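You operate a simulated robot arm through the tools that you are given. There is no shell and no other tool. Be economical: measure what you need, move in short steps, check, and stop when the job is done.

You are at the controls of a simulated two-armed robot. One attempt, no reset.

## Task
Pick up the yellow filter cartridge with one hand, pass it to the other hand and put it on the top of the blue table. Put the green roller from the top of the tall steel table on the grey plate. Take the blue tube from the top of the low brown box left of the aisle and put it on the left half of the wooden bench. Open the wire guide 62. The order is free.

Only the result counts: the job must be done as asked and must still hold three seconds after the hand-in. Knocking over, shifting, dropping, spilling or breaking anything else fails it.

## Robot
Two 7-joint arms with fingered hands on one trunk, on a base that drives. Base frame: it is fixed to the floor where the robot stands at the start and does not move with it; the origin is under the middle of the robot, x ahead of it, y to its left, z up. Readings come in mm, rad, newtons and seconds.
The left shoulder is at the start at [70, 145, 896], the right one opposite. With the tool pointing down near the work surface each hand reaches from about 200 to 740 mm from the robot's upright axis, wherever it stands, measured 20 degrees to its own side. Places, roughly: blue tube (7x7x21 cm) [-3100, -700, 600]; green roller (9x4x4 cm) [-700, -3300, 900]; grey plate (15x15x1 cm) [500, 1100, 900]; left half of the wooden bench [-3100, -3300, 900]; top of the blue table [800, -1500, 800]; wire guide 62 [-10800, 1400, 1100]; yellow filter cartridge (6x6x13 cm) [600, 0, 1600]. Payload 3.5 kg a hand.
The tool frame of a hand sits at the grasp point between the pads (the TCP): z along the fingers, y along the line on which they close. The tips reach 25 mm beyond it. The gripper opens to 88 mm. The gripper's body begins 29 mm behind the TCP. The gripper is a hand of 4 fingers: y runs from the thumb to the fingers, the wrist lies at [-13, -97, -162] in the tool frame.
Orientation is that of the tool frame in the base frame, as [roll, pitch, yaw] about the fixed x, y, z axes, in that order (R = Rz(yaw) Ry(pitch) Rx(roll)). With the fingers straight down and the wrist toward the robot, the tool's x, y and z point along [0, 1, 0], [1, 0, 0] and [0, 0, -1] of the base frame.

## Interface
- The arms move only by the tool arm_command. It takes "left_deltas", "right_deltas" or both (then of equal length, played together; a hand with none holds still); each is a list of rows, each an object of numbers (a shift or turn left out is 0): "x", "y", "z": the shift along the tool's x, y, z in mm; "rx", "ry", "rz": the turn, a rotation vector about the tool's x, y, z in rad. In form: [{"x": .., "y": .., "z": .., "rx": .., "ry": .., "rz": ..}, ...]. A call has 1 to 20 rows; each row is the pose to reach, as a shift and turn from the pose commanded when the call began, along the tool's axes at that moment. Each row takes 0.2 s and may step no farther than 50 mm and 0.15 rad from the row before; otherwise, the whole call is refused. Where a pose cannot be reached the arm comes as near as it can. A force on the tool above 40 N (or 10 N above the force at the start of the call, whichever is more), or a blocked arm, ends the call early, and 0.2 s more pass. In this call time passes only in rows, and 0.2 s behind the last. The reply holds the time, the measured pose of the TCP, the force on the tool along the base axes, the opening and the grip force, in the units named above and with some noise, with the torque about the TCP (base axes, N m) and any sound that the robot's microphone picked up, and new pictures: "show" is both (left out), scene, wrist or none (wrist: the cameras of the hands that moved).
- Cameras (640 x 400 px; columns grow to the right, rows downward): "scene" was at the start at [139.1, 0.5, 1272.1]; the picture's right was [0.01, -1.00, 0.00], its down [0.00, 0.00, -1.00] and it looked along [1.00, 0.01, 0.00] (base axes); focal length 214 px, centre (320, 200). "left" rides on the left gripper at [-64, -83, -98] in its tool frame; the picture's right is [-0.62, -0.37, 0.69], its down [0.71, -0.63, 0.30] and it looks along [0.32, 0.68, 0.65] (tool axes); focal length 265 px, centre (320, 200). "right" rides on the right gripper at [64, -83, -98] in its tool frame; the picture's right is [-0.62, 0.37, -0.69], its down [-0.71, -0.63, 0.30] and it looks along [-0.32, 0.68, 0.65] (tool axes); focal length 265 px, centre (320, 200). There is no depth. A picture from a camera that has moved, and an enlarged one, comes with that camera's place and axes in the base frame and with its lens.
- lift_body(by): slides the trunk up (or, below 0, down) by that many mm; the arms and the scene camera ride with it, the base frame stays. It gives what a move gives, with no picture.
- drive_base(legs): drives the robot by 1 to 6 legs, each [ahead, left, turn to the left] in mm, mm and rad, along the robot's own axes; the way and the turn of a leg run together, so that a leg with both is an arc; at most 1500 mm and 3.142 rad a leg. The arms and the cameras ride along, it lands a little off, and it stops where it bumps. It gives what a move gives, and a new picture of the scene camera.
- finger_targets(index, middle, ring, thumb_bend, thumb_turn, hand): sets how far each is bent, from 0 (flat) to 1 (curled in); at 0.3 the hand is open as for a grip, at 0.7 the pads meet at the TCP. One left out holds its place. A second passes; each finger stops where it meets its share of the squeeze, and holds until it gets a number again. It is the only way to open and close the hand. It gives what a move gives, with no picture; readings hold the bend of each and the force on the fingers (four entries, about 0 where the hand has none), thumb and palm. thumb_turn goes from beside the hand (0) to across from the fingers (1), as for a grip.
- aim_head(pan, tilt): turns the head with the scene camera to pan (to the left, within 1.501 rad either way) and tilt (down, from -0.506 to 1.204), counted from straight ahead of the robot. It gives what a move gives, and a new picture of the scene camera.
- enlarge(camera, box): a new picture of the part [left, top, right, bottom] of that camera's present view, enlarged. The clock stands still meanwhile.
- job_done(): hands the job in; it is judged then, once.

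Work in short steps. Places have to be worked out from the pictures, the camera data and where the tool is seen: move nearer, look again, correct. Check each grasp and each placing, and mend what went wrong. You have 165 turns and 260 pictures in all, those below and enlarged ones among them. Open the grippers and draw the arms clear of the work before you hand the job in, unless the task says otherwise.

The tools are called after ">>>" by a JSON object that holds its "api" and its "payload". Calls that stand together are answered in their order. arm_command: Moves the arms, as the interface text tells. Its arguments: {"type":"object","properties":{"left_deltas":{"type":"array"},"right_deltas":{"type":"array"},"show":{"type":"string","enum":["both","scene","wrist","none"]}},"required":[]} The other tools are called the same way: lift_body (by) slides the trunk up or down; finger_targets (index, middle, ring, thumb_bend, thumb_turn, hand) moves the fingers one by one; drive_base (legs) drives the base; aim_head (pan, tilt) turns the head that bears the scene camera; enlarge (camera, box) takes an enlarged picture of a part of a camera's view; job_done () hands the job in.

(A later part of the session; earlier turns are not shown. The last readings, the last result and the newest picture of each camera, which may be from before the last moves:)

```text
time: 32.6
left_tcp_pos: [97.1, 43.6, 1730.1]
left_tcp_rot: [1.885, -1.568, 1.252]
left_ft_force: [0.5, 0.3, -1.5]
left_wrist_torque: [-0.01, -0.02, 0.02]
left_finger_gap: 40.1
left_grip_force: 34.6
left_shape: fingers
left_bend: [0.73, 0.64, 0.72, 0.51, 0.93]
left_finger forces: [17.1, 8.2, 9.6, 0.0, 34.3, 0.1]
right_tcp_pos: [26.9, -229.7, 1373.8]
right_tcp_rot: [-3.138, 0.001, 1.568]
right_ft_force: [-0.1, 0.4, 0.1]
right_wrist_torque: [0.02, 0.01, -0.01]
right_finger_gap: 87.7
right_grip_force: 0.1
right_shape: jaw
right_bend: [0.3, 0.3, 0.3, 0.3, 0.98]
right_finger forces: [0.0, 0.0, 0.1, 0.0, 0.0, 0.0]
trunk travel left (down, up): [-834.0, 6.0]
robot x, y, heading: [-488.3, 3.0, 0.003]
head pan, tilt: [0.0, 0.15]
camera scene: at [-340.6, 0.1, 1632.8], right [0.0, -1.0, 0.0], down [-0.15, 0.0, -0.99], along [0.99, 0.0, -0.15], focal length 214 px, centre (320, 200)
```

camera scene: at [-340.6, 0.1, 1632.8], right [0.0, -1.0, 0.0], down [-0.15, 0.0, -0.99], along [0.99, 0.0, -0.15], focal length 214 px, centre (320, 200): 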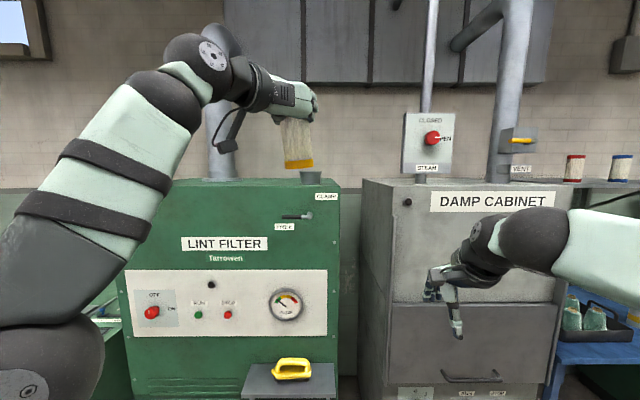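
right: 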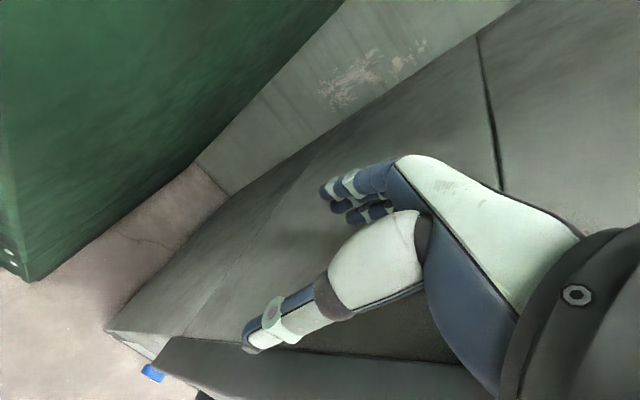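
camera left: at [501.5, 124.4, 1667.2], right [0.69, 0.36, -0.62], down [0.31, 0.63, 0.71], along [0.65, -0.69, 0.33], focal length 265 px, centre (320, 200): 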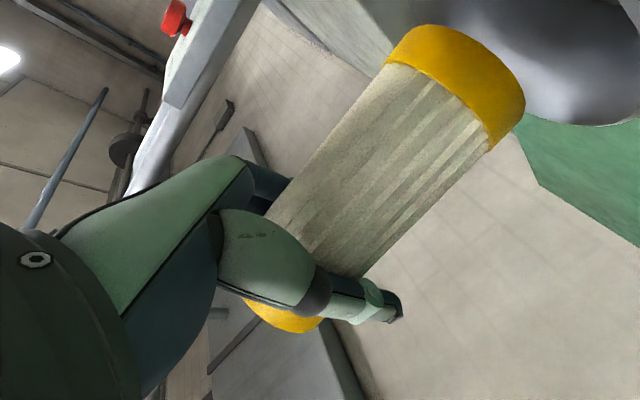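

Now the handover: I lower the left hand in front of the chest to about [12,20,1250] while rolling it 90°, so that the free end of the cartridge points right.

>>> {"api": "arm_command", "payload": {"left_deltas": [{"x": -34, "y": 2, "z": -6, "rz": -0.112}, {"x": -69, "y": 3, "z": -12, "rz": -0.224}, {"x": -103, "y": 5, "z": -18, "rz": -0.336}, {"x": -137, "y": 7, "z": -24, "rz": -0.449}, {"x": -171, "y": 8, "z": -30, "rz": -0.561}, {"x": -206, "y": 10, "z": -36, "rz": -0.673}, {"x": -240, "y": 12, "z": -42, "rz": -0.785}, {"x": -274, "y": 13, "z": -48, "rz": -0.898}, {"x": -309, "y": 15, "z": -54, "rz": -1.01}, {"x": -343, "y": 17, "z": -60, "rz": -1.122}, {"x": -377, "y": 18, "z": -66, "rz": -1.234}, {"x": -411, "y": 20, "z": -72, "rz": -1.346}, {"x": -446, "y": 22, "z": -78, "rz": -1.459}, {"x": -480, "y": 23, "z": -85, "rz": -1.571}], "show": "none"}}

>>> {"api": "aim_head", "payload": {"pan": 0.0, "tilt": 0.7}}

```text
time: 35.6
left_tcp_pos: [49.5, 52.4, 1316.7]
left_tcp_rot: [1.571, 0.005, 1.567]
left_ft_force: [-0.1, 0.3, -1.3]
left_wrist_torque: [0.07, -0.02, 0.01]
left_finger_gap: 39.2
left_grip_force: 30.3
left_shape: fingers
left_bend: [0.74, 0.72, 0.72, 0.52, 0.93]
left_finger forces: [14.4, 7.7, 8.0, 0.0, 31.5, 0.0]
left hand out of reach, approached as far as the arm can: row 1, 2, 13, 14
right_tcp_pos: [26.5, -228.7, 1374.6]
right_tcp_rot: [3.141, 0.003, 1.567]
right_ft_force: [0.2, 0.4, 1.0]
right_wrist_torque: [0.02, -0.01, -0.02]
right_finger_gap: 87.7
right_grip_force: 0.1
right_shape: jaw
right_bend: [0.3, 0.3, 0.3, 0.3, 0.98]
right_finger forces: [0.0, 0.0, 0.1, 0.1, 0.0, 0.1]
trunk travel left (down, up): [-834.0, 6.0]
robot x, y, heading: [-482.0, 2.7, -0.004]
head pan, tilt: [0.0, 0.15]
```

```text
time: 36.5
left_tcp_pos: [46.2, 48.8, 1316.7]
left_tcp_rot: [1.571, 0.001, 1.567]
left_ft_force: [0.2, -0.2, -0.6]
left_wrist_torque: [0.06, -0.05, 0.01]
left_finger_gap: 39.4
left_grip_force: 30.2
left_shape: fingers
left_bend: [0.74, 0.72, 0.72, 0.52, 0.93]
left_finger forces: [14.3, 7.7, 8.0, 0.1, 31.4, 0.1]
right_tcp_pos: [25.7, -230.6, 1374.7]
right_tcp_rot: [3.141, 0.001, 1.568]
right_ft_force: [0.1, 0.0, 0.8]
right_wrist_torque: [0.02, -0.01, 0.02]
right_finger_gap: 87.6
right_grip_force: 0.0
right_shape: jaw
right_bend: [0.3, 0.3, 0.3, 0.3, 0.98]
right_finger forces: [0.0, 0.0, 0.1, 0.0, 0.0, 0.0]
trunk travel left (down, up): [-834.0, 6.0]
robot x, y, heading: [-489.2, 1.6, -0.005]
head pan, tilt: [0.0, 0.7]
camera scene: at [-351.4, -0.5, 1583.1], right [0.0, -1.0, 0.0], down [-0.64, 0.0, -0.77], along [0.77, 0.0, -0.64], focal length 214 px, centre (320, 200)
```

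scene: 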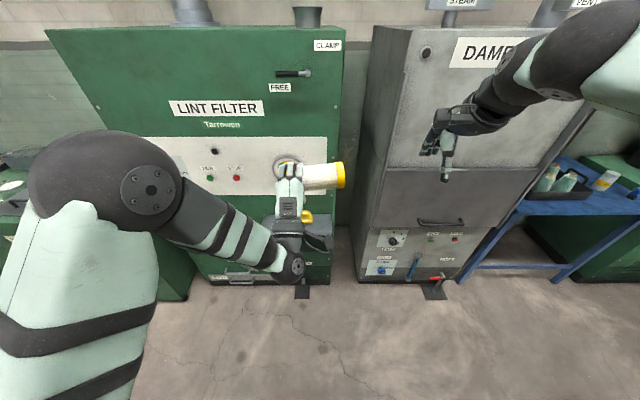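

The cartridge now lies across, free end to the right. I enlarge to see how it sits in the hand.

>>> {"api": "enlarge", "payload": {"camera": "scene", "box": [240, 120, 480, 270]}}

>>> {"api": "enlarge", "payload": {"camera": "left", "box": [0, 0, 640, 400]}}

>>> {"api": "enlarge", "payload": {"camera": "right", "box": [0, 0, 640, 400]}}

```text
2.67 times, centred on (360, 195) of scene
camera zoom: at [-351.4, -0.5, 1583.1], right [0.0, -1.0, 0.0], down [-0.64, 0.0, -0.77], along [0.77, 0.0, -0.64], focal length 572 px, centre (213, 213)
```

zoom: 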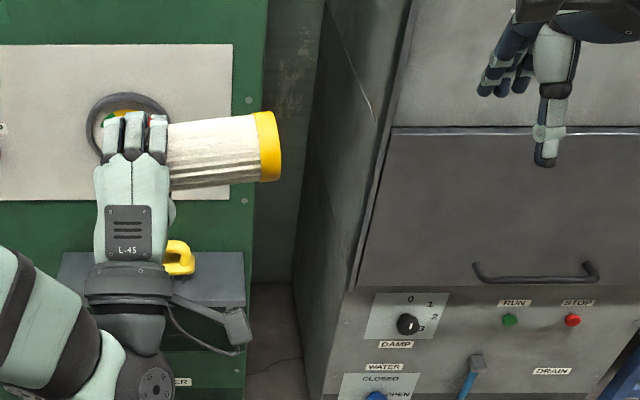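

```text
1.00 times, centred on (320, 200) of left (not enlarged: the box is as wide or as high as the picture)
camera zoom: at [-51.4, -14.1, 1232.8], right [0.69, -0.62, -0.37], down [0.31, 0.71, -0.63], along [0.66, 0.32, 0.68], focal length 265 px, centre (320, 200)
```

zoom: 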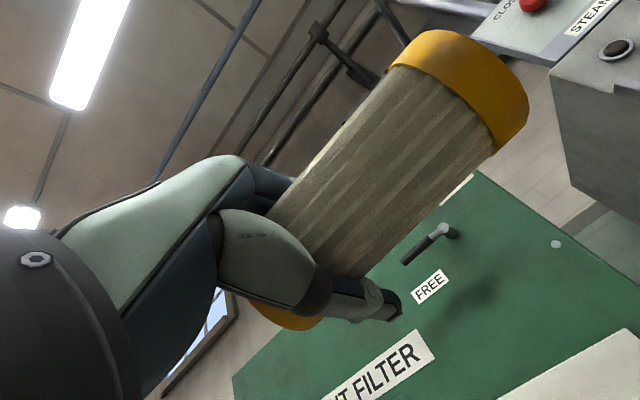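

```text
1.00 times, centred on (320, 200) of right (not enlarged: the box is as wide or as high as the picture)
camera zoom: at [-57.6, -164.3, 1474.1], right [0.37, -0.62, 0.69], down [-0.63, -0.71, -0.31], along [0.68, -0.33, -0.65], focal length 265 px, centre (320, 200)
```

zoom: 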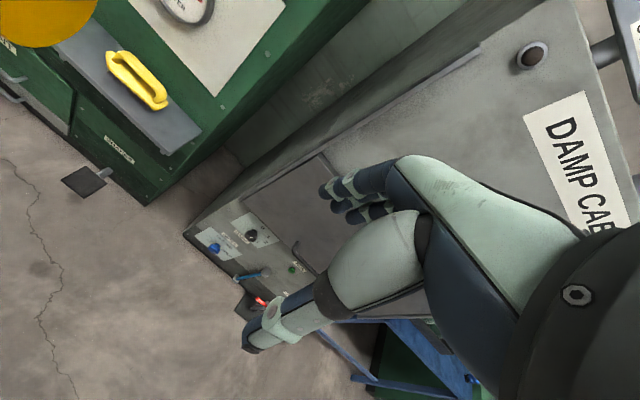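

The free end runs to y≈-57 with about 90 mm bare, axis ≈[50,·,1318]. I bring the right hand above it at [50,-18,1420], pointing down.

>>> {"api": "arm_command", "payload": {"right_deltas": [{"x": 20, "y": 10, "z": -40}, {"x": 65, "y": 20, "z": -45}, {"x": 110, "y": 24, "z": -45}, {"x": 155, "y": 24, "z": -45}, {"x": 200, "y": 24, "z": -45}, {"x": 213, "y": 24, "z": -45}]}}

```text
time: 38.0
left_tcp_pos: [49.5, 49.8, 1317.1]
left_tcp_rot: [1.571, 0.002, 1.565]
left_ft_force: [1.2, 0.1, -1.8]
left_wrist_torque: [0.06, 0.04, 0.0]
left_finger_gap: 39.1
left_grip_force: 30.2
left_shape: fingers
left_bend: [0.74, 0.72, 0.72, 0.52, 0.93]
left_finger forces: [14.2, 7.6, 8.0, 0.1, 31.3, 0.1]
right_tcp_pos: [50.2, -16.8, 1420.9]
right_tcp_rot: [3.141, -0.002, 1.565]
right_ft_force: [1.2, 0.2, -0.8]
right_wrist_torque: [0.02, -0.02, 0.0]
right_finger_gap: 87.9
right_grip_force: 0.1
right_shape: jaw
right_bend: [0.3, 0.3, 0.3, 0.3, 0.98]
right_finger forces: [0.0, 0.1, 0.0, 0.0, 0.1, 0.0]
trunk travel left (down, up): [-834.0, 6.0]
robot x, y, heading: [-484.3, -1.7, 0.0]
head pan, tilt: [0.0, 0.7]
camera scene: at [-350.8, 0.2, 1583.0], right [0.0, -1.0, 0.0], down [-0.64, 0.0, -0.76], along [0.76, 0.0, -0.64], focal length 214 px, centre (320, 200)
camera right: at [-32.3, 49.1, 1519.0], right [0.37, -0.62, 0.69], down [-0.63, -0.71, -0.3], along [0.68, -0.33, -0.65], focal length 265 px, centre (320, 200)
```

scene: 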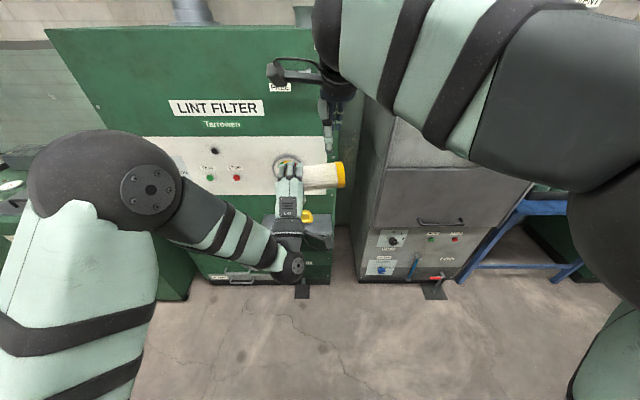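
right: 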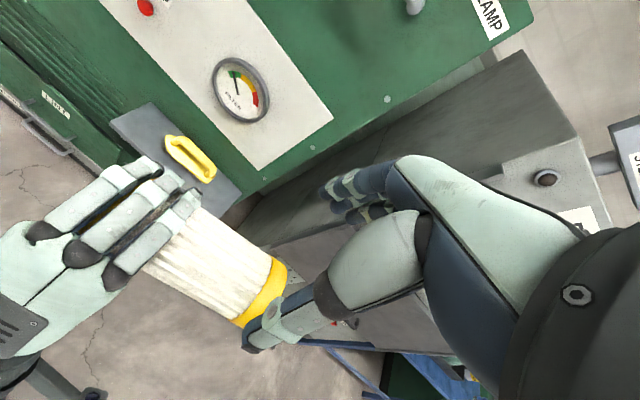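

The right view puts the cap at [52,-49,1318], so the hand straddles it well. I descend 100 mm.

>>> {"api": "arm_command", "payload": {"right_deltas": [{"z": 25, "y": 1}, {"z": 50, "y": 1}, {"z": 75, "y": 1}, {"z": 100, "y": 1}]}}

```text
time: 39.0
left_tcp_pos: [47.2, 50.6, 1316.2]
left_tcp_rot: [1.571, 0.005, 1.567]
left_ft_force: [-0.8, -0.6, -1.4]
left_wrist_torque: [0.12, 0.0, 0.0]
left_finger_gap: 39.1
left_grip_force: 30.9
left_shape: fingers
left_bend: [0.74, 0.72, 0.72, 0.52, 0.93]
left_finger forces: [14.3, 7.6, 8.0, 0.0, 31.3, 0.0]
right_tcp_pos: [49.8, -16.4, 1319.8]
right_tcp_rot: [-3.141, -0.002, 1.568]
right_ft_force: [-0.2, -0.2, -0.2]
right_wrist_torque: [0.01, 0.05, 0.02]
right_finger_gap: 87.8
right_grip_force: 0.1
right_shape: jaw
right_bend: [0.3, 0.3, 0.3, 0.3, 0.98]
right_finger forces: [0.1, 0.0, 0.0, 0.0, 0.0, 0.0]
trunk travel left (down, up): [-834.0, 6.0]
robot x, y, heading: [-481.8, 3.9, -0.003]
head pan, tilt: [0.0, 0.7]
camera scene: at [-350.5, 0.4, 1583.0], right [0.0, -1.0, 0.0], down [-0.64, 0.0, -0.76], along [0.76, 0.0, -0.64], focal length 214 px, centre (320, 200)
camera right: at [-32.0, 49.3, 1418.8], right [0.37, -0.62, 0.69], down [-0.63, -0.71, -0.31], along [0.68, -0.33, -0.65], focal length 265 px, centre (320, 200)
```

scene: 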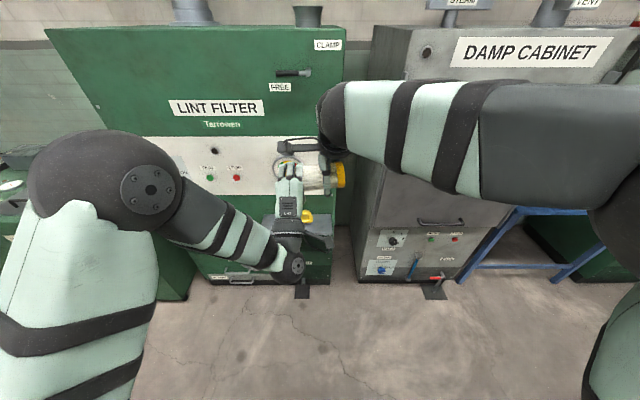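
right: 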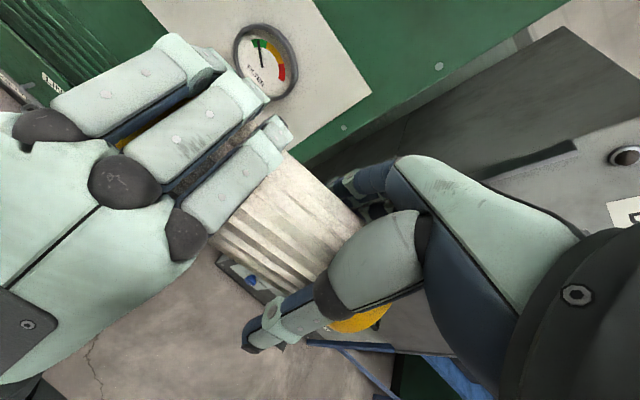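

The right hand straddles the cartridge, no contact. I close it.

>>> {"api": "finger_targets", "payload": {"hand": "right", "index": 0.75, "middle": 0.75, "ring": 0.75, "thumb_bend": 0.62}}

>>> {"api": "enlarge", "payload": {"camera": "right", "box": [0, 0, 640, 400]}}

```text
time: 40.0
left_tcp_pos: [47.6, 50.1, 1316.3]
left_tcp_rot: [1.57, 0.004, 1.567]
left_ft_force: [-3.6, 5.1, 0.2]
left_wrist_torque: [-0.01, 0.16, -0.31]
left_finger_gap: 38.9
left_grip_force: 34.1
left_shape: fingers
left_bend: [0.74, 0.64, 0.72, 0.52, 0.94]
left_finger forces: [15.0, 8.9, 12.8, 0.1, 31.1, 0.0]
right_tcp_pos: [50.8, -17.6, 1319.8]
right_tcp_rot: [-3.141, 0.001, 1.565]
right_ft_force: [3.5, -4.4, -1.3]
right_wrist_torque: [-0.08, -0.19, 0.09]
right_finger_gap: 46.6
right_grip_force: 32.8
right_shape: fingers
right_bend: [0.72, 0.61, 0.59, 0.45, 0.93]
right_finger forces: [14.2, 10.3, 10.4, 0.0, 31.5, 0.0]
trunk travel left (down, up): [-834.0, 6.0]
robot x, y, heading: [-485.9, 2.1, -0.005]
head pan, tilt: [0.0, 0.7]
```

```text
1.00 times, centred on (320, 200) of right (not enlarged: the box is as wide or as high as the picture)
camera zoom: at [-32.4, 48.7, 1419.1], right [0.36, -0.62, 0.69], down [-0.63, -0.71, -0.3], along [0.68, -0.33, -0.65], focal length 265 px, centre (320, 200)
```

zoom: 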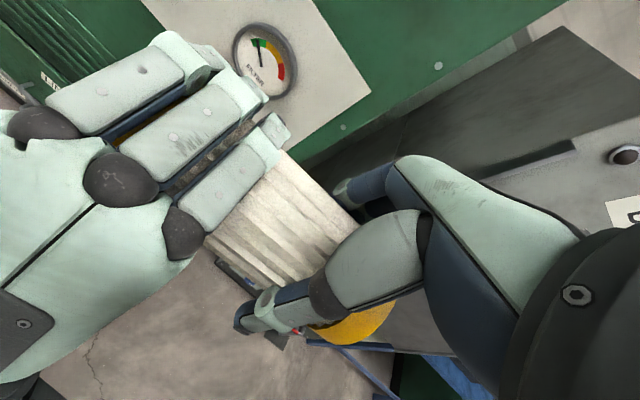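

Both hands hold it (33 N right). I open the left hand and slide it left off the cartridge.

>>> {"api": "finger_targets", "payload": {"hand": "left", "index": 0.3, "middle": 0.3, "ring": 0.3, "thumb_bend": 0.3}}

>>> {"api": "arm_command", "payload": {"left_deltas": [{"x": 25}, {"x": 55}, {"x": 90}, {"x": 130}, {"x": 170}]}}

```text
time: 41.0
left_tcp_pos: [47.2, 51.3, 1317.4]
left_tcp_rot: [1.571, 0.003, 1.567]
left_ft_force: [0.4, 0.1, -0.6]
left_wrist_torque: [-0.01, -0.01, -0.01]
left_finger_gap: 84.2
left_grip_force: 0.1
left_shape: fingers
left_bend: [0.3, 0.3, 0.3, 0.3, 0.97]
left_finger forces: [0.0, 0.1, 0.0, 0.1, 0.1, 0.1]
right_tcp_pos: [51.3, -17.3, 1320.5]
right_tcp_rot: [3.141, 0.001, 1.568]
right_ft_force: [0.2, -0.8, 0.5]
right_wrist_torque: [-0.01, -0.02, 0.0]
right_finger_gap: 46.7
right_grip_force: 33.6
right_shape: fingers
right_bend: [0.72, 0.62, 0.6, 0.44, 0.91]
right_finger forces: [14.0, 9.7, 9.4, 0.0, 32.8, 0.1]
trunk travel left (down, up): [-834.0, 6.0]
robot x, y, heading: [-484.6, 1.9, -0.007]
head pan, tilt: [0.0, 0.7]
```

```text
time: 42.1
left_tcp_pos: [47.9, 222.1, 1314.4]
left_tcp_rot: [1.571, 0.003, 1.565]
left_ft_force: [0.0, 0.4, 0.2]
left_wrist_torque: [0.01, 0.0, 0.01]
left_finger_gap: 84.8
left_grip_force: 0.1
left_shape: fingers
left_bend: [0.3, 0.3, 0.3, 0.3, 0.97]
left_finger forces: [0.0, 0.0, 0.1, 0.0, 0.1, 0.1]
right_tcp_pos: [50.5, -15.5, 1320.7]
right_tcp_rot: [-3.14, -0.001, 1.567]
right_ft_force: [0.0, -0.2, -0.9]
right_wrist_torque: [-0.07, -0.02, -0.03]
right_finger_gap: 46.6
right_grip_force: 33.5
right_shape: fingers
right_bend: [0.72, 0.62, 0.6, 0.44, 0.91]
right_finger forces: [14.2, 9.6, 9.5, 0.0, 32.9, 0.1]
trunk travel left (down, up): [-834.0, 6.0]
robot x, y, heading: [-479.5, 3.7, -0.007]
head pan, tilt: [0.0, 0.7]
camera scene: at [-350.9, 1.5, 1583.0], right [0.0, -1.0, 0.0], down [-0.64, 0.0, -0.76], along [0.76, 0.0, -0.64], focal length 214 px, centre (320, 200)
camera left: at [-49.3, 157.6, 1231.6], right [0.69, -0.63, -0.37], down [0.31, 0.71, -0.63], along [0.66, 0.32, 0.68], focal length 265 px, centre (320, 200)
```

scene: 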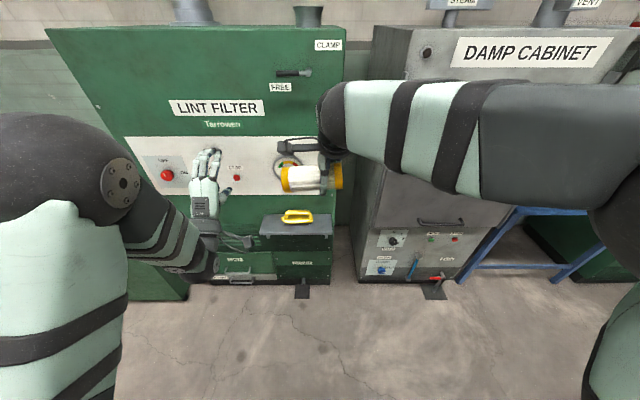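
left: 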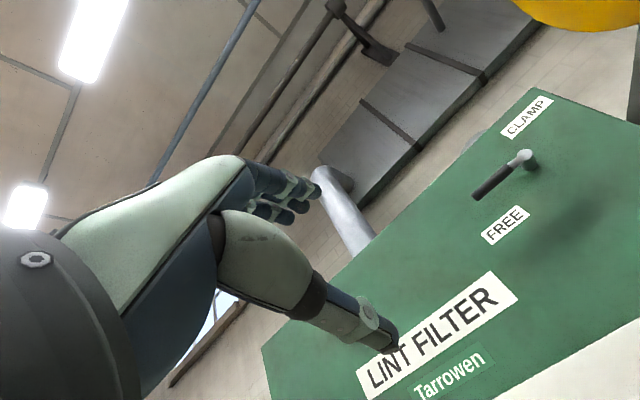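

Handover succeeded; the right hand alone holds the cartridge. I turn the right hand forward (cartridge axis upright, long part down) while moving it right.

>>> {"api": "arm_command", "payload": {"right_deltas": [{"x": -10, "rx": -0.0806, "ry": -0.0806, "rz": -0.0806}, {"x": -20, "rx": -0.1612, "ry": -0.1612, "rz": -0.1612}, {"x": -30, "rx": -0.2418, "ry": -0.2418, "rz": -0.2418}, {"x": -40, "rx": -0.3224, "ry": -0.3224, "rz": -0.3224}, {"x": -50, "rx": -0.403, "ry": -0.403, "rz": -0.403}, {"x": -60, "rx": -0.4836, "ry": -0.4836, "rz": -0.4836}, {"x": -70, "rx": -0.5642, "ry": -0.5642, "rz": -0.5642}, {"x": -80, "rx": -0.6448, "ry": -0.6448, "rz": -0.6448}, {"x": -90, "rx": -0.7254, "ry": -0.7254, "rz": -0.7254}, {"x": -100, "rx": -0.806, "ry": -0.806, "rz": -0.806}, {"x": -110, "rx": -0.8866, "ry": -0.8866, "rz": -0.8866}, {"x": -120, "rx": -0.9672, "ry": -0.9672, "rz": -0.9672}, {"x": -130, "rx": -1.0478, "ry": -1.0478, "rz": -1.0478}, {"x": -140, "rx": -1.1284, "ry": -1.1284, "rz": -1.1284}, {"x": -150, "rx": -1.209, "ry": -1.209, "rz": -1.209}], "show": "none"}}

>>> {"api": "aim_head", "payload": {"pan": -0.9, "tilt": 0.55}}

```text
time: 45.4
left_tcp_pos: [48.9, 217.5, 1315.1]
left_tcp_rot: [1.571, 0.001, 1.566]
left_ft_force: [-0.6, 0.0, -0.1]
left_wrist_torque: [-0.01, 0.0, 0.02]
left_finger_gap: 84.6
left_grip_force: 0.1
left_shape: fingers
left_bend: [0.3, 0.3, 0.3, 0.3, 0.97]
left_finger forces: [0.1, 0.0, 0.1, 0.1, 0.1, 0.0]
right_tcp_pos: [52.0, -168.9, 1319.3]
right_tcp_rot: [0.885, 1.567, 0.88]
right_ft_force: [-0.9, 0.2, -2.1]
right_wrist_torque: [0.01, -0.02, 0.0]
right_finger_gap: 46.5
right_grip_force: 32.5
right_shape: fingers
right_bend: [0.72, 0.62, 0.61, 0.44, 0.91]
right_finger forces: [13.7, 9.3, 9.4, 0.0, 32.8, 0.0]
trunk travel left (down, up): [-834.0, 6.0]
robot x, y, heading: [-487.5, 5.5, -0.002]
head pan, tilt: [0.0, 0.7]
```

```text
time: 46.5
left_tcp_pos: [49.3, 217.8, 1316.8]
left_tcp_rot: [1.571, 0.003, 1.566]
left_ft_force: [-0.5, 0.4, 0.1]
left_wrist_torque: [-0.03, 0.03, 0.01]
left_finger_gap: 84.8
left_grip_force: 0.0
left_shape: fingers
left_bend: [0.3, 0.3, 0.3, 0.3, 0.97]
left_finger forces: [0.0, 0.1, 0.0, 0.0, 0.1, 0.1]
right_tcp_pos: [51.1, -167.3, 1319.8]
right_tcp_rot: [1.897, 1.568, 1.891]
right_ft_force: [0.6, 0.9, -2.2]
right_wrist_torque: [-0.02, 0.02, -0.01]
right_finger_gap: 46.6
right_grip_force: 32.5
right_shape: fingers
right_bend: [0.72, 0.62, 0.61, 0.44, 0.91]
right_finger forces: [13.8, 9.3, 9.3, 0.0, 32.7, 0.1]
trunk travel left (down, up): [-834.0, 6.0]
robot x, y, heading: [-484.4, -1.7, -0.003]
head pan, tilt: [-0.901, 0.55]
camera scene: at [-380.4, -70.4, 1596.1], right [-0.79, -0.62, 0.0], down [-0.32, 0.41, -0.85], along [0.53, -0.67, -0.52], focal length 214 px, centre (320, 200)
```

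scene: 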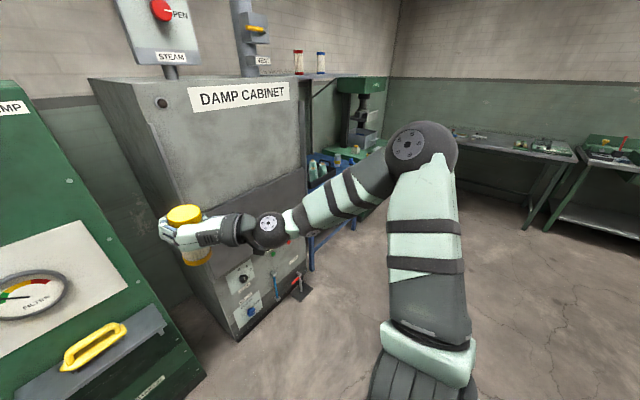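

The floor to the right is clear. I drive right 1400 mm to stand before the blue table.

>>> {"api": "drive_base", "payload": {"legs": [[0, -1400, 0]]}}

>>> {"api": "aim_head", "payload": {"pan": -0.1, "tilt": 0.55}}

```text
time: 53.5
left_tcp_pos: [44.0, -1172.0, 1315.7]
left_tcp_rot: [1.571, 0.002, 1.569]
left_ft_force: [0.4, -0.3, 0.0]
left_wrist_torque: [0.01, -0.02, 0.0]
left_finger_gap: 84.7
left_grip_force: 0.1
left_shape: fingers
left_bend: [0.3, 0.3, 0.3, 0.3, 0.97]
left_finger forces: [0.0, 0.0, 0.0, 0.1, 0.0, 0.0]
right_tcp_pos: [48.2, -1557.7, 1320.4]
right_tcp_rot: [-3.14, 1.569, -3.141]
right_ft_force: [0.1, 0.4, -0.8]
right_wrist_torque: [0.03, 0.04, -0.01]
right_finger_gap: 46.3
right_grip_force: 32.3
right_shape: fingers
right_bend: [0.72, 0.62, 0.61, 0.44, 0.91]
right_finger forces: [13.8, 9.2, 9.3, 0.0, 32.5, 0.0]
trunk travel left (down, up): [-834.0, 6.0]
robot x, y, heading: [-489.4, -1395.2, -0.0]
head pan, tilt: [-0.901, 0.55]
camera scene: at [-384.2, -1462.3, 1596.2], right [-0.78, -0.62, 0.0], down [-0.32, 0.41, -0.85], along [0.53, -0.67, -0.52], focal length 214 px, centre (320, 200)
```

scene: 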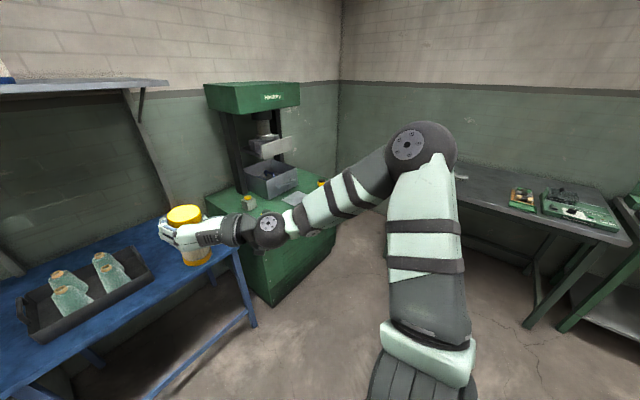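

```text
time: 54.6
left_tcp_pos: [45.0, -1172.4, 1315.6]
left_tcp_rot: [1.571, 0.003, 1.57]
left_ft_force: [0.4, -1.0, -0.5]
left_wrist_torque: [0.04, 0.0, 0.04]
left_finger_gap: 84.6
left_grip_force: 0.0
left_shape: fingers
left_bend: [0.3, 0.3, 0.3, 0.3, 0.97]
left_finger forces: [0.1, 0.0, 0.1, 0.0, 0.0, 0.1]
right_tcp_pos: [48.6, -1557.3, 1320.8]
right_tcp_rot: [-0.824, 1.571, -0.826]
right_ft_force: [1.1, 0.2, -2.0]
right_wrist_torque: [0.02, 0.04, -0.03]
right_finger_gap: 46.4
right_grip_force: 32.2
right_shape: fingers
right_bend: [0.72, 0.62, 0.61, 0.44, 0.91]
right_finger forces: [13.7, 9.3, 9.3, 0.0, 32.6, 0.1]
trunk travel left (down, up): [-834.0, 6.0]
robot x, y, heading: [-490.2, -1392.8, -0.002]
head pan, tilt: [-0.099, 0.55]
camera scene: at [-350.5, -1401.6, 1596.2], right [-0.1, -0.99, 0.0], down [-0.52, 0.05, -0.85], along [0.85, -0.09, -0.52], focal length 214 px, centre (320, 200)
```

scene: 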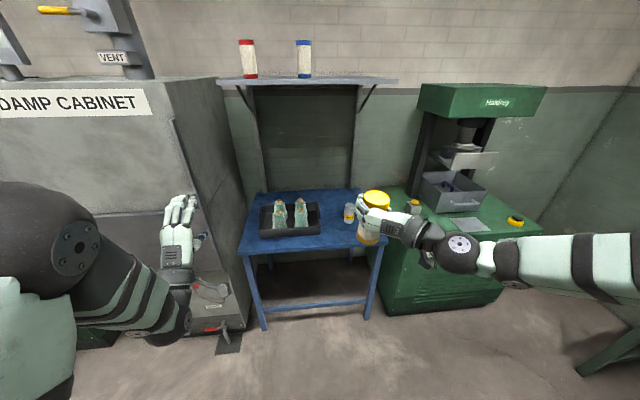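

The table spans about x 480–1100, y −1082 to −1829, with a tray and a small jar; a free spot is near [570,−1640]. I lower the trunk by 330 mm and drive nearer while keeping the left hand short of the table.

>>> {"api": "lift_body", "payload": {"by": -330}}

>>> {"api": "drive_base", "payload": {"legs": [[310, -150, 0]]}}

```text
time: 57.9
left_tcp_pos: [44.7, -1172.5, 985.8]
left_tcp_rot: [1.571, 0.002, 1.569]
left_ft_force: [0.8, 0.0, -0.8]
left_wrist_torque: [0.0, 0.01, -0.02]
left_finger_gap: 84.8
left_grip_force: 0.2
left_shape: fingers
left_bend: [0.3, 0.3, 0.3, 0.3, 0.97]
left_finger forces: [0.1, 0.1, 0.1, 0.0, 0.1, 0.0]
right_tcp_pos: [48.0, -1558.9, 989.8]
right_tcp_rot: [-0.523, 1.57, -0.524]
right_ft_force: [0.2, 0.5, -2.1]
right_wrist_torque: [0.01, 0.03, 0.01]
right_finger_gap: 46.4
right_grip_force: 32.5
right_shape: fingers
right_bend: [0.72, 0.62, 0.61, 0.44, 0.91]
right_finger forces: [13.9, 9.2, 9.3, 0.0, 32.5, 0.0]
trunk travel left (down, up): [-504.0, 336.0]
robot x, y, heading: [-490.8, -1391.6, -0.005]
head pan, tilt: [-0.099, 0.55]
```

```text
time: 60.1
left_tcp_pos: [356.6, -1326.6, 985.7]
left_tcp_rot: [1.571, 0.003, 1.565]
left_ft_force: [0.6, -0.2, -0.4]
left_wrist_torque: [-0.01, 0.02, -0.01]
left_finger_gap: 85.0
left_grip_force: 0.0
left_shape: fingers
left_bend: [0.3, 0.3, 0.3, 0.3, 0.97]
left_finger forces: [0.0, 0.0, 0.0, 0.1, 0.0, 0.0]
right_tcp_pos: [358.4, -1712.6, 989.4]
right_tcp_rot: [2.008, 1.57, 2.004]
right_ft_force: [-0.5, 0.1, -1.7]
right_wrist_torque: [0.01, 0.0, -0.01]
right_finger_gap: 46.8
right_grip_force: 32.6
right_shape: fingers
right_bend: [0.72, 0.62, 0.61, 0.44, 0.91]
right_finger forces: [13.9, 9.4, 9.3, 0.0, 32.7, 0.0]
trunk travel left (down, up): [-504.0, 336.0]
robot x, y, heading: [-177.1, -1540.5, -0.008]
head pan, tilt: [-0.099, 0.55]
camera scene: at [-39.1, -1553.7, 1266.1], right [-0.1, -0.99, 0.0], down [-0.52, 0.05, -0.85], along [0.85, -0.09, -0.52], focal length 214 px, centre (320, 200)
```

scene: 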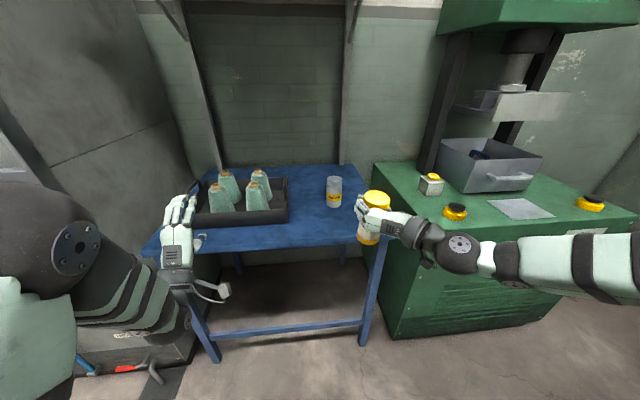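

I bring the cartridge over the free spot at [570,−1605], still about 90 mm above the table.

>>> {"api": "arm_command", "payload": {"right_deltas": [{"y": 20, "z": 40}, {"y": 40, "z": 80}, {"y": 60, "z": 120}, {"y": 80, "z": 160}, {"y": 107, "z": 195}, {"y": 107, "z": 212}]}}

```text
time: 61.5
left_tcp_pos: [356.6, -1326.0, 985.7]
left_tcp_rot: [1.571, 0.0, 1.564]
left_ft_force: [-0.6, -0.3, -0.5]
left_wrist_torque: [-0.03, -0.01, 0.04]
left_finger_gap: 84.6
left_grip_force: 0.0
left_shape: fingers
left_bend: [0.3, 0.3, 0.3, 0.3, 0.97]
left_finger forces: [0.0, 0.0, 0.0, 0.1, 0.1, 0.0]
right_tcp_pos: [572.2, -1606.7, 990.0]
right_tcp_rot: [1.787, 1.569, 1.784]
right_ft_force: [-0.7, -0.2, -1.2]
right_wrist_torque: [0.02, 0.03, 0.03]
right_finger_gap: 46.5
right_grip_force: 32.5
right_shape: fingers
right_bend: [0.72, 0.62, 0.61, 0.44, 0.91]
right_finger forces: [13.7, 9.2, 9.4, 0.1, 32.5, 0.0]
trunk travel left (down, up): [-504.0, 336.0]
robot x, y, heading: [-179.0, -1544.9, -0.002]
head pan, tilt: [-0.099, 0.55]
camera scene: at [-39.0, -1554.1, 1266.1], right [-0.1, -0.99, 0.0], down [-0.52, 0.05, -0.85], along [0.85, -0.09, -0.52], focal length 214 px, centre (320, 200)
camera right: at [473.1, -1688.1, 926.0], right [-0.69, 0.37, 0.62], down [0.3, -0.63, 0.71], along [0.66, 0.68, 0.32], focal length 265 px, centre (320, 200)
```

scene: 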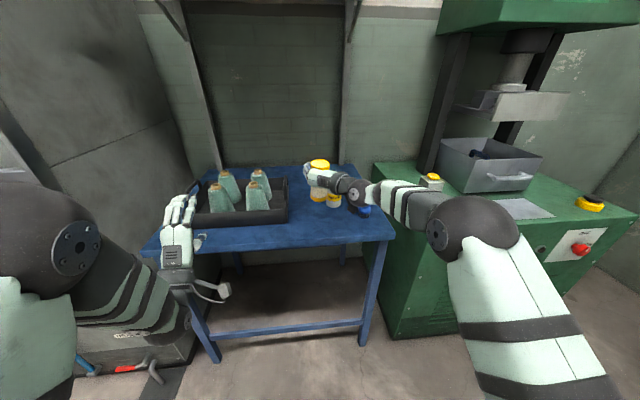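
right: 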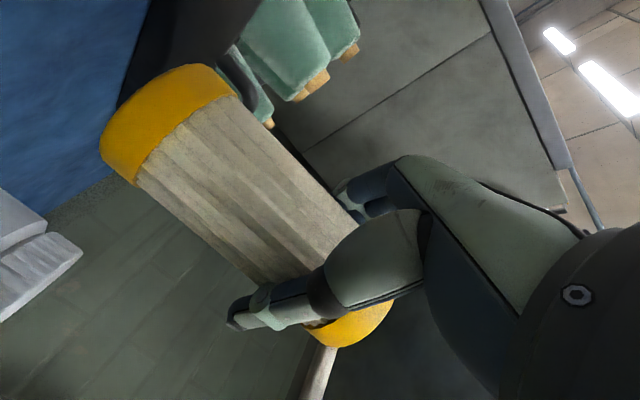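

I enlarge the scene to check tilt and the bottom's height.

>>> {"api": "enlarge", "payload": {"camera": "scene", "box": [270, 140, 410, 250]}}

```text
3.64 times, centred on (340, 195) of scene
camera zoom: at [-39.0, -1554.1, 1266.1], right [-0.1, -0.99, 0.0], down [-0.52, 0.05, -0.85], along [0.85, -0.09, -0.52], focal length 780 px, centre (247, 218)
```

zoom: 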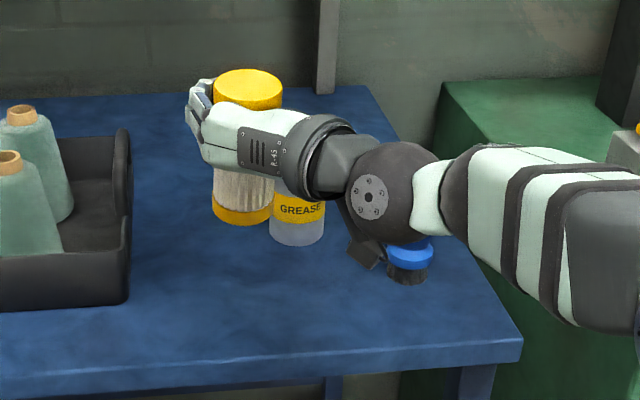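

Bottom is about 899, with a blue-capped tin at ≈[590,−1780] and grease jar at ≈[677,−1687], both clear. I lower 75 mm, then feel for the table in small rows.

>>> {"api": "arm_command", "payload": {"right_deltas": [{"x": 25}, {"x": 50}, {"x": 72}], "show": "wrist"}}

>>> {"api": "arm_command", "payload": {"right_deltas": [{"x": 4}, {"x": 8}, {"x": 12}, {"x": 16}, {"x": 20}, {"x": 24}, {"x": 28}, {"x": 31}, {"x": 34}, {"x": 37}], "show": "scene"}}

```text
time: 62.3
left_tcp_pos: [357.2, -1325.3, 985.2]
left_tcp_rot: [1.572, 0.004, 1.568]
left_ft_force: [0.1, 0.6, -0.4]
left_wrist_torque: [-0.01, 0.02, 0.03]
left_finger_gap: 84.8
left_grip_force: 0.0
left_shape: fingers
left_bend: [0.3, 0.3, 0.3, 0.3, 0.97]
left_finger forces: [0.1, 0.1, 0.1, 0.0, 0.0, 0.0]
right_tcp_pos: [571.0, -1605.6, 916.3]
right_tcp_rot: [1.704, 1.569, 1.7]
right_ft_force: [0.2, 0.7, -1.2]
right_wrist_torque: [0.05, 0.05, 0.02]
right_finger_gap: 46.4
right_grip_force: 32.5
right_shape: fingers
right_bend: [0.72, 0.62, 0.61, 0.44, 0.91]
right_finger forces: [13.7, 9.1, 9.2, 0.0, 32.5, 0.0]
trunk travel left (down, up): [-504.0, 336.0]
robot x, y, heading: [-179.0, -1542.3, -0.003]
head pan, tilt: [-0.099, 0.55]
camera right: at [472.4, -1687.0, 852.8], right [-0.69, 0.37, 0.62], down [0.3, -0.63, 0.71], along [0.66, 0.68, 0.33], focal length 265 px, centre (320, 200)
```

right: 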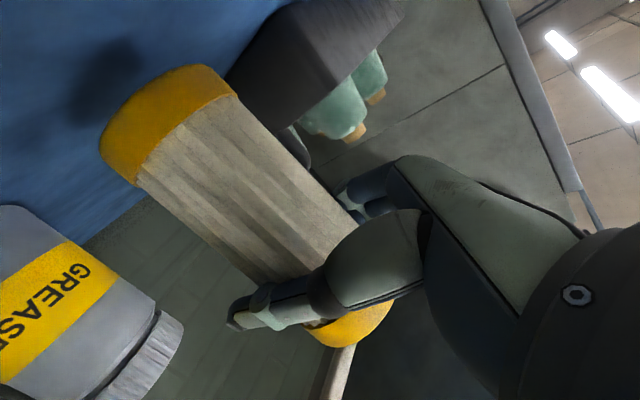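

```text
time: 64.5
left_tcp_pos: [352.7, -1324.1, 987.0]
left_tcp_rot: [1.567, 0.004, 1.565]
left_ft_force: [-0.1, -0.5, 0.0]
left_wrist_torque: [0.03, -0.02, -0.01]
left_finger_gap: 85.1
left_grip_force: 0.0
left_shape: fingers
left_bend: [0.3, 0.3, 0.3, 0.3, 0.97]
left_finger forces: [0.0, 0.0, 0.1, 0.0, 0.1, 0.1]
right_tcp_pos: [567.5, -1604.4, 889.5]
right_tcp_rot: [0.112, 1.554, 0.109]
right_ft_force: [3.9, 2.9, 24.3]
right_wrist_torque: [-0.26, -0.01, 0.04]
right_finger_gap: 47.0
right_grip_force: 33.8
right_shape: fingers
right_bend: [0.72, 0.62, 0.6, 0.45, 0.99]
right_finger forces: [13.7, 10.4, 11.9, 0.0, 30.6, 0.0]
trunk travel left (down, up): [-504.0, 336.0]
robot x, y, heading: [-180.5, -1543.7, -0.005]
head pan, tilt: [-0.099, 0.55]
camera scene: at [-43.9, -1552.4, 1266.8], right [-0.1, -0.99, 0.0], down [-0.52, 0.05, -0.85], along [0.85, -0.09, -0.52], focal length 214 px, centre (320, 200)
```

scene: 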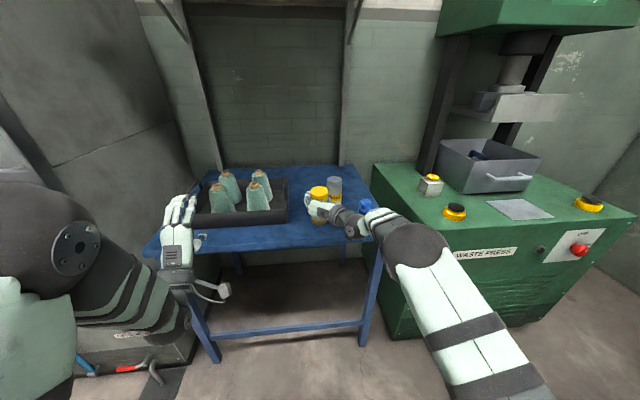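

Contact at TCP z≈889 (24 N). I ease up a few millimetres to lower the load and look closely.

>>> {"api": "arm_command", "payload": {"right_deltas": [{"x": -4}], "show": "wrist"}}

>>> {"api": "enlarge", "payload": {"camera": "scene", "box": [270, 140, 410, 250]}}

```text
time: 64.9
left_tcp_pos: [353.4, -1325.8, 987.5]
left_tcp_rot: [1.568, 0.004, 1.565]
left_ft_force: [0.4, -0.3, -0.5]
left_wrist_torque: [-0.01, 0.01, 0.04]
left_finger_gap: 84.9
left_grip_force: 0.1
left_shape: fingers
left_bend: [0.3, 0.3, 0.3, 0.3, 0.97]
left_finger forces: [0.0, 0.0, 0.1, 0.0, 0.0, 0.0]
right_tcp_pos: [568.6, -1604.6, 890.2]
right_tcp_rot: [0.023, 1.561, 0.02]
right_ft_force: [3.9, 2.0, 19.4]
right_wrist_torque: [-0.26, 0.02, 0.08]
right_finger_gap: 46.6
right_grip_force: 32.3
right_shape: fingers
right_bend: [0.72, 0.62, 0.6, 0.45, 0.99]
right_finger forces: [13.6, 10.0, 10.7, 0.1, 30.4, 0.0]
trunk travel left (down, up): [-504.0, 336.0]
robot x, y, heading: [-181.1, -1544.4, -0.002]
head pan, tilt: [-0.099, 0.55]
camera right: at [470.4, -1686.4, 825.3], right [-0.7, 0.37, 0.61], down [0.3, -0.63, 0.72], along [0.65, 0.68, 0.33], focal length 265 px, centre (320, 200)
```

right: 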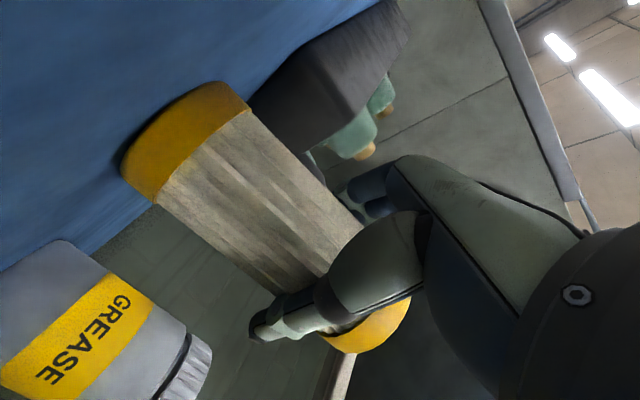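

```text
3.64 times, centred on (340, 195) of scene
camera zoom: at [-42.9, -1552.6, 1266.5], right [-0.1, -0.99, 0.0], down [-0.52, 0.05, -0.85], along [0.85, -0.09, -0.52], focal length 780 px, centre (247, 218)
```

zoom: 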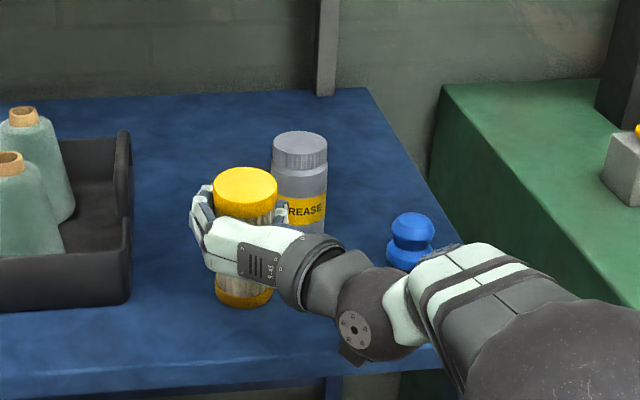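

It stands on the table; some load remains. I ease up a little more, then open the right hand.

>>> {"api": "arm_command", "payload": {"right_deltas": [{"x": -6}], "show": "none"}}

>>> {"api": "finger_targets", "payload": {"hand": "right", "index": 0.3, "middle": 0.3, "ring": 0.3, "thumb_bend": 0.3}}

>>> {"api": "enlarge", "payload": {"camera": "right", "box": [0, 0, 640, 400]}}

```text
time: 65.3
left_tcp_pos: [355.6, -1325.4, 987.4]
left_tcp_rot: [1.569, 0.004, 1.566]
left_ft_force: [-0.4, 0.2, 0.9]
left_wrist_torque: [0.0, 0.03, 0.01]
left_finger_gap: 84.7
left_grip_force: 0.1
left_shape: fingers
left_bend: [0.3, 0.3, 0.3, 0.3, 0.97]
left_finger forces: [0.0, 0.0, 0.1, 0.0, 0.0, 0.1]
right_tcp_pos: [568.9, -1605.8, 892.3]
right_tcp_rot: [-2.547, 1.57, -2.552]
right_ft_force: [1.7, -0.2, 11.1]
right_wrist_torque: [-0.25, 0.1, 0.01]
right_finger_gap: 46.7
right_grip_force: 32.5
right_shape: fingers
right_bend: [0.72, 0.62, 0.61, 0.44, 0.97]
right_finger forces: [13.4, 9.5, 9.8, 0.0, 32.1, 0.1]
trunk travel left (down, up): [-504.0, 336.0]
robot x, y, heading: [-181.4, -1540.0, -0.008]
head pan, tilt: [-0.099, 0.55]
```

```text
time: 66.3
left_tcp_pos: [355.1, -1325.7, 986.1]
left_tcp_rot: [1.57, 0.004, 1.564]
left_ft_force: [-0.3, -0.1, -0.1]
left_wrist_torque: [0.01, 0.0, 0.0]
left_finger_gap: 84.5
left_grip_force: 0.1
left_shape: fingers
left_bend: [0.3, 0.3, 0.3, 0.3, 0.97]
left_finger forces: [0.1, 0.0, 0.0, 0.0, 0.0, 0.0]
right_tcp_pos: [569.0, -1604.2, 890.8]
right_tcp_rot: [-0.157, 1.57, -0.16]
right_ft_force: [0.3, -0.1, 0.4]
right_wrist_torque: [0.01, 0.0, 0.01]
right_finger_gap: 84.6
right_grip_force: 0.0
right_shape: fingers
right_bend: [0.3, 0.3, 0.3, 0.3, 0.98]
right_finger forces: [0.1, 0.1, 0.0, 0.0, 0.1, 0.0]
trunk travel left (down, up): [-504.0, 336.0]
robot x, y, heading: [-180.6, -1542.9, -0.004]
head pan, tilt: [-0.099, 0.55]
```

```text
1.00 times, centred on (320, 200) of right (not enlarged: the box is as wide or as high as the picture)
camera zoom: at [471.8, -1686.7, 827.6], right [-0.69, 0.37, 0.62], down [0.3, -0.63, 0.71], along [0.66, 0.68, 0.32], focal length 265 px, centre (320, 200)
```

zoom: 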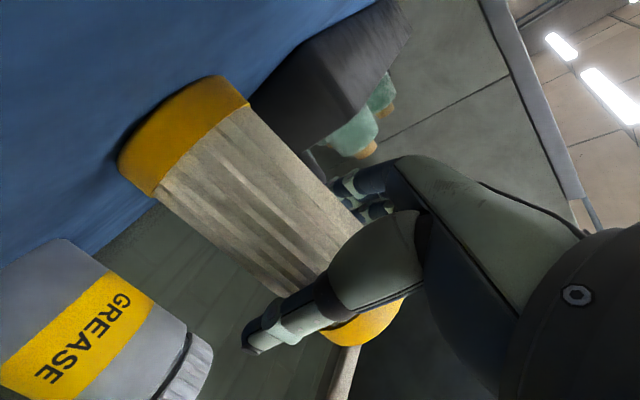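

Released and standing. I draw the right hand straight back along its axis.

>>> {"api": "arm_command", "payload": {"right_deltas": [{"z": -25}, {"z": -55}, {"z": -90}, {"z": -130}, {"z": -170}, {"z": -210}], "show": "scene"}}

```text
time: 67.7
left_tcp_pos: [355.2, -1328.6, 985.8]
left_tcp_rot: [1.57, 0.001, 1.565]
left_ft_force: [0.3, 0.1, -0.2]
left_wrist_torque: [-0.03, -0.02, 0.0]
left_finger_gap: 84.7
left_grip_force: 0.0
left_shape: fingers
left_bend: [0.3, 0.3, 0.3, 0.3, 0.97]
left_finger forces: [0.1, 0.0, 0.0, 0.0, 0.0, 0.1]
right_tcp_pos: [358.3, -1604.9, 891.9]
right_tcp_rot: [0.951, 1.564, 0.948]
right_ft_force: [0.1, 0.1, 0.1]
right_wrist_torque: [0.0, -0.02, 0.0]
right_finger_gap: 85.1
right_grip_force: 0.1
right_shape: fingers
right_bend: [0.3, 0.3, 0.3, 0.3, 0.98]
right_finger forces: [0.1, 0.0, 0.0, 0.0, 0.0, 0.1]
trunk travel left (down, up): [-504.0, 336.0]
robot x, y, heading: [-176.4, -1541.0, -0.006]
head pan, tilt: [-0.099, 0.55]
camera scene: at [-40.2, -1556.2, 1266.2], right [-0.1, -0.99, 0.0], down [-0.52, 0.06, -0.85], along [0.85, -0.09, -0.52], focal length 214 px, centre (320, 200)
```

scene: 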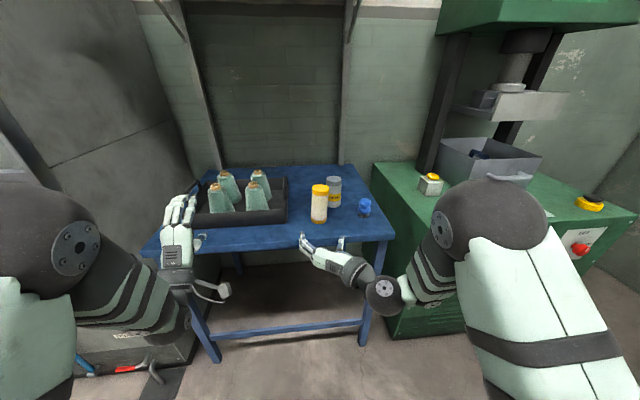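

Cartridge stands on the blue table, others untouched. Next the roller: I back off, turn right to face −y, and look.

>>> {"api": "drive_base", "payload": {"legs": [[-500, 0, 0], [0, 0, -1.566]]}}

```text
time: 74.5
left_tcp_pos: [-467.0, -2075.8, 986.5]
left_tcp_rot: [1.571, 0.002, -0.015]
left_ft_force: [0.1, -0.3, -0.1]
left_wrist_torque: [-0.02, -0.03, -0.02]
left_finger_gap: 84.8
left_grip_force: 0.0
left_shape: fingers
left_bend: [0.3, 0.3, 0.3, 0.3, 0.97]
left_finger forces: [0.1, 0.0, 0.0, 0.0, 0.1, 0.1]
right_tcp_pos: [-745.6, -2077.7, 891.5]
right_tcp_rot: [-2.708, 1.57, 1.992]
right_ft_force: [0.0, 0.0, 0.9]
right_wrist_torque: [0.0, 0.01, 0.02]
right_finger_gap: 84.9
right_grip_force: 0.0
right_shape: fingers
right_bend: [0.3, 0.3, 0.3, 0.3, 0.98]
right_finger forces: [0.0, 0.0, 0.0, 0.0, 0.1, 0.0]
trunk travel left (down, up): [-504.0, 336.0]
robot x, y, heading: [-676.1, -1538.8, -1.587]
head pan, tilt: [-0.099, 0.55]
camera scene: at [-691.9, -1680.3, 1266.2], right [-0.99, 0.11, 0.0], down [0.06, 0.52, -0.85], along [-0.09, -0.85, -0.52], focal length 214 px, centre (320, 200)
```

scene: 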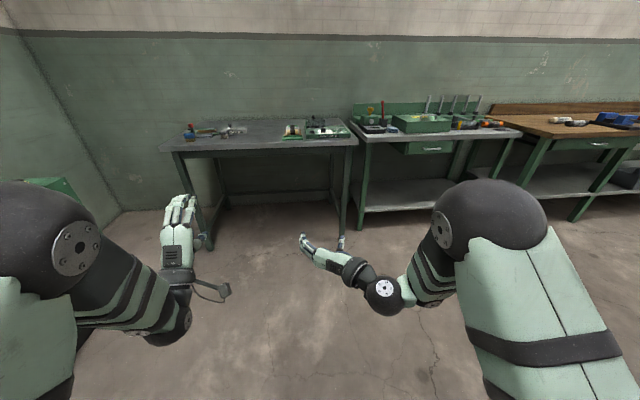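

I enlarge the steel table to find the green roller.

>>> {"api": "enlarge", "payload": {"camera": "scene", "box": [150, 80, 380, 180]}}

```text
2.78 times, centred on (265, 130) of scene
camera zoom: at [-691.9, -1680.3, 1266.2], right [-0.99, 0.11, 0.0], down [0.06, 0.52, -0.85], along [-0.09, -0.85, -0.52], focal length 597 px, centre (473, 395)
```

zoom: 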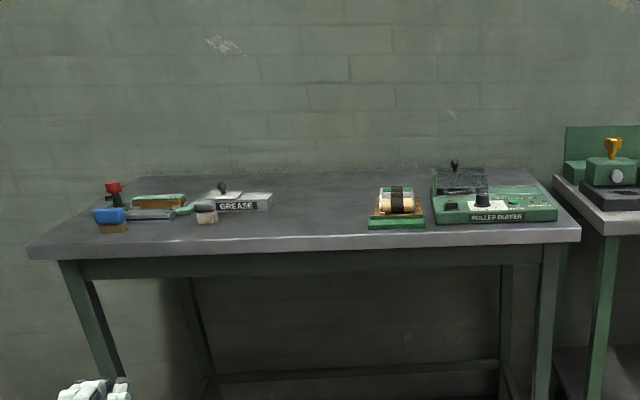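

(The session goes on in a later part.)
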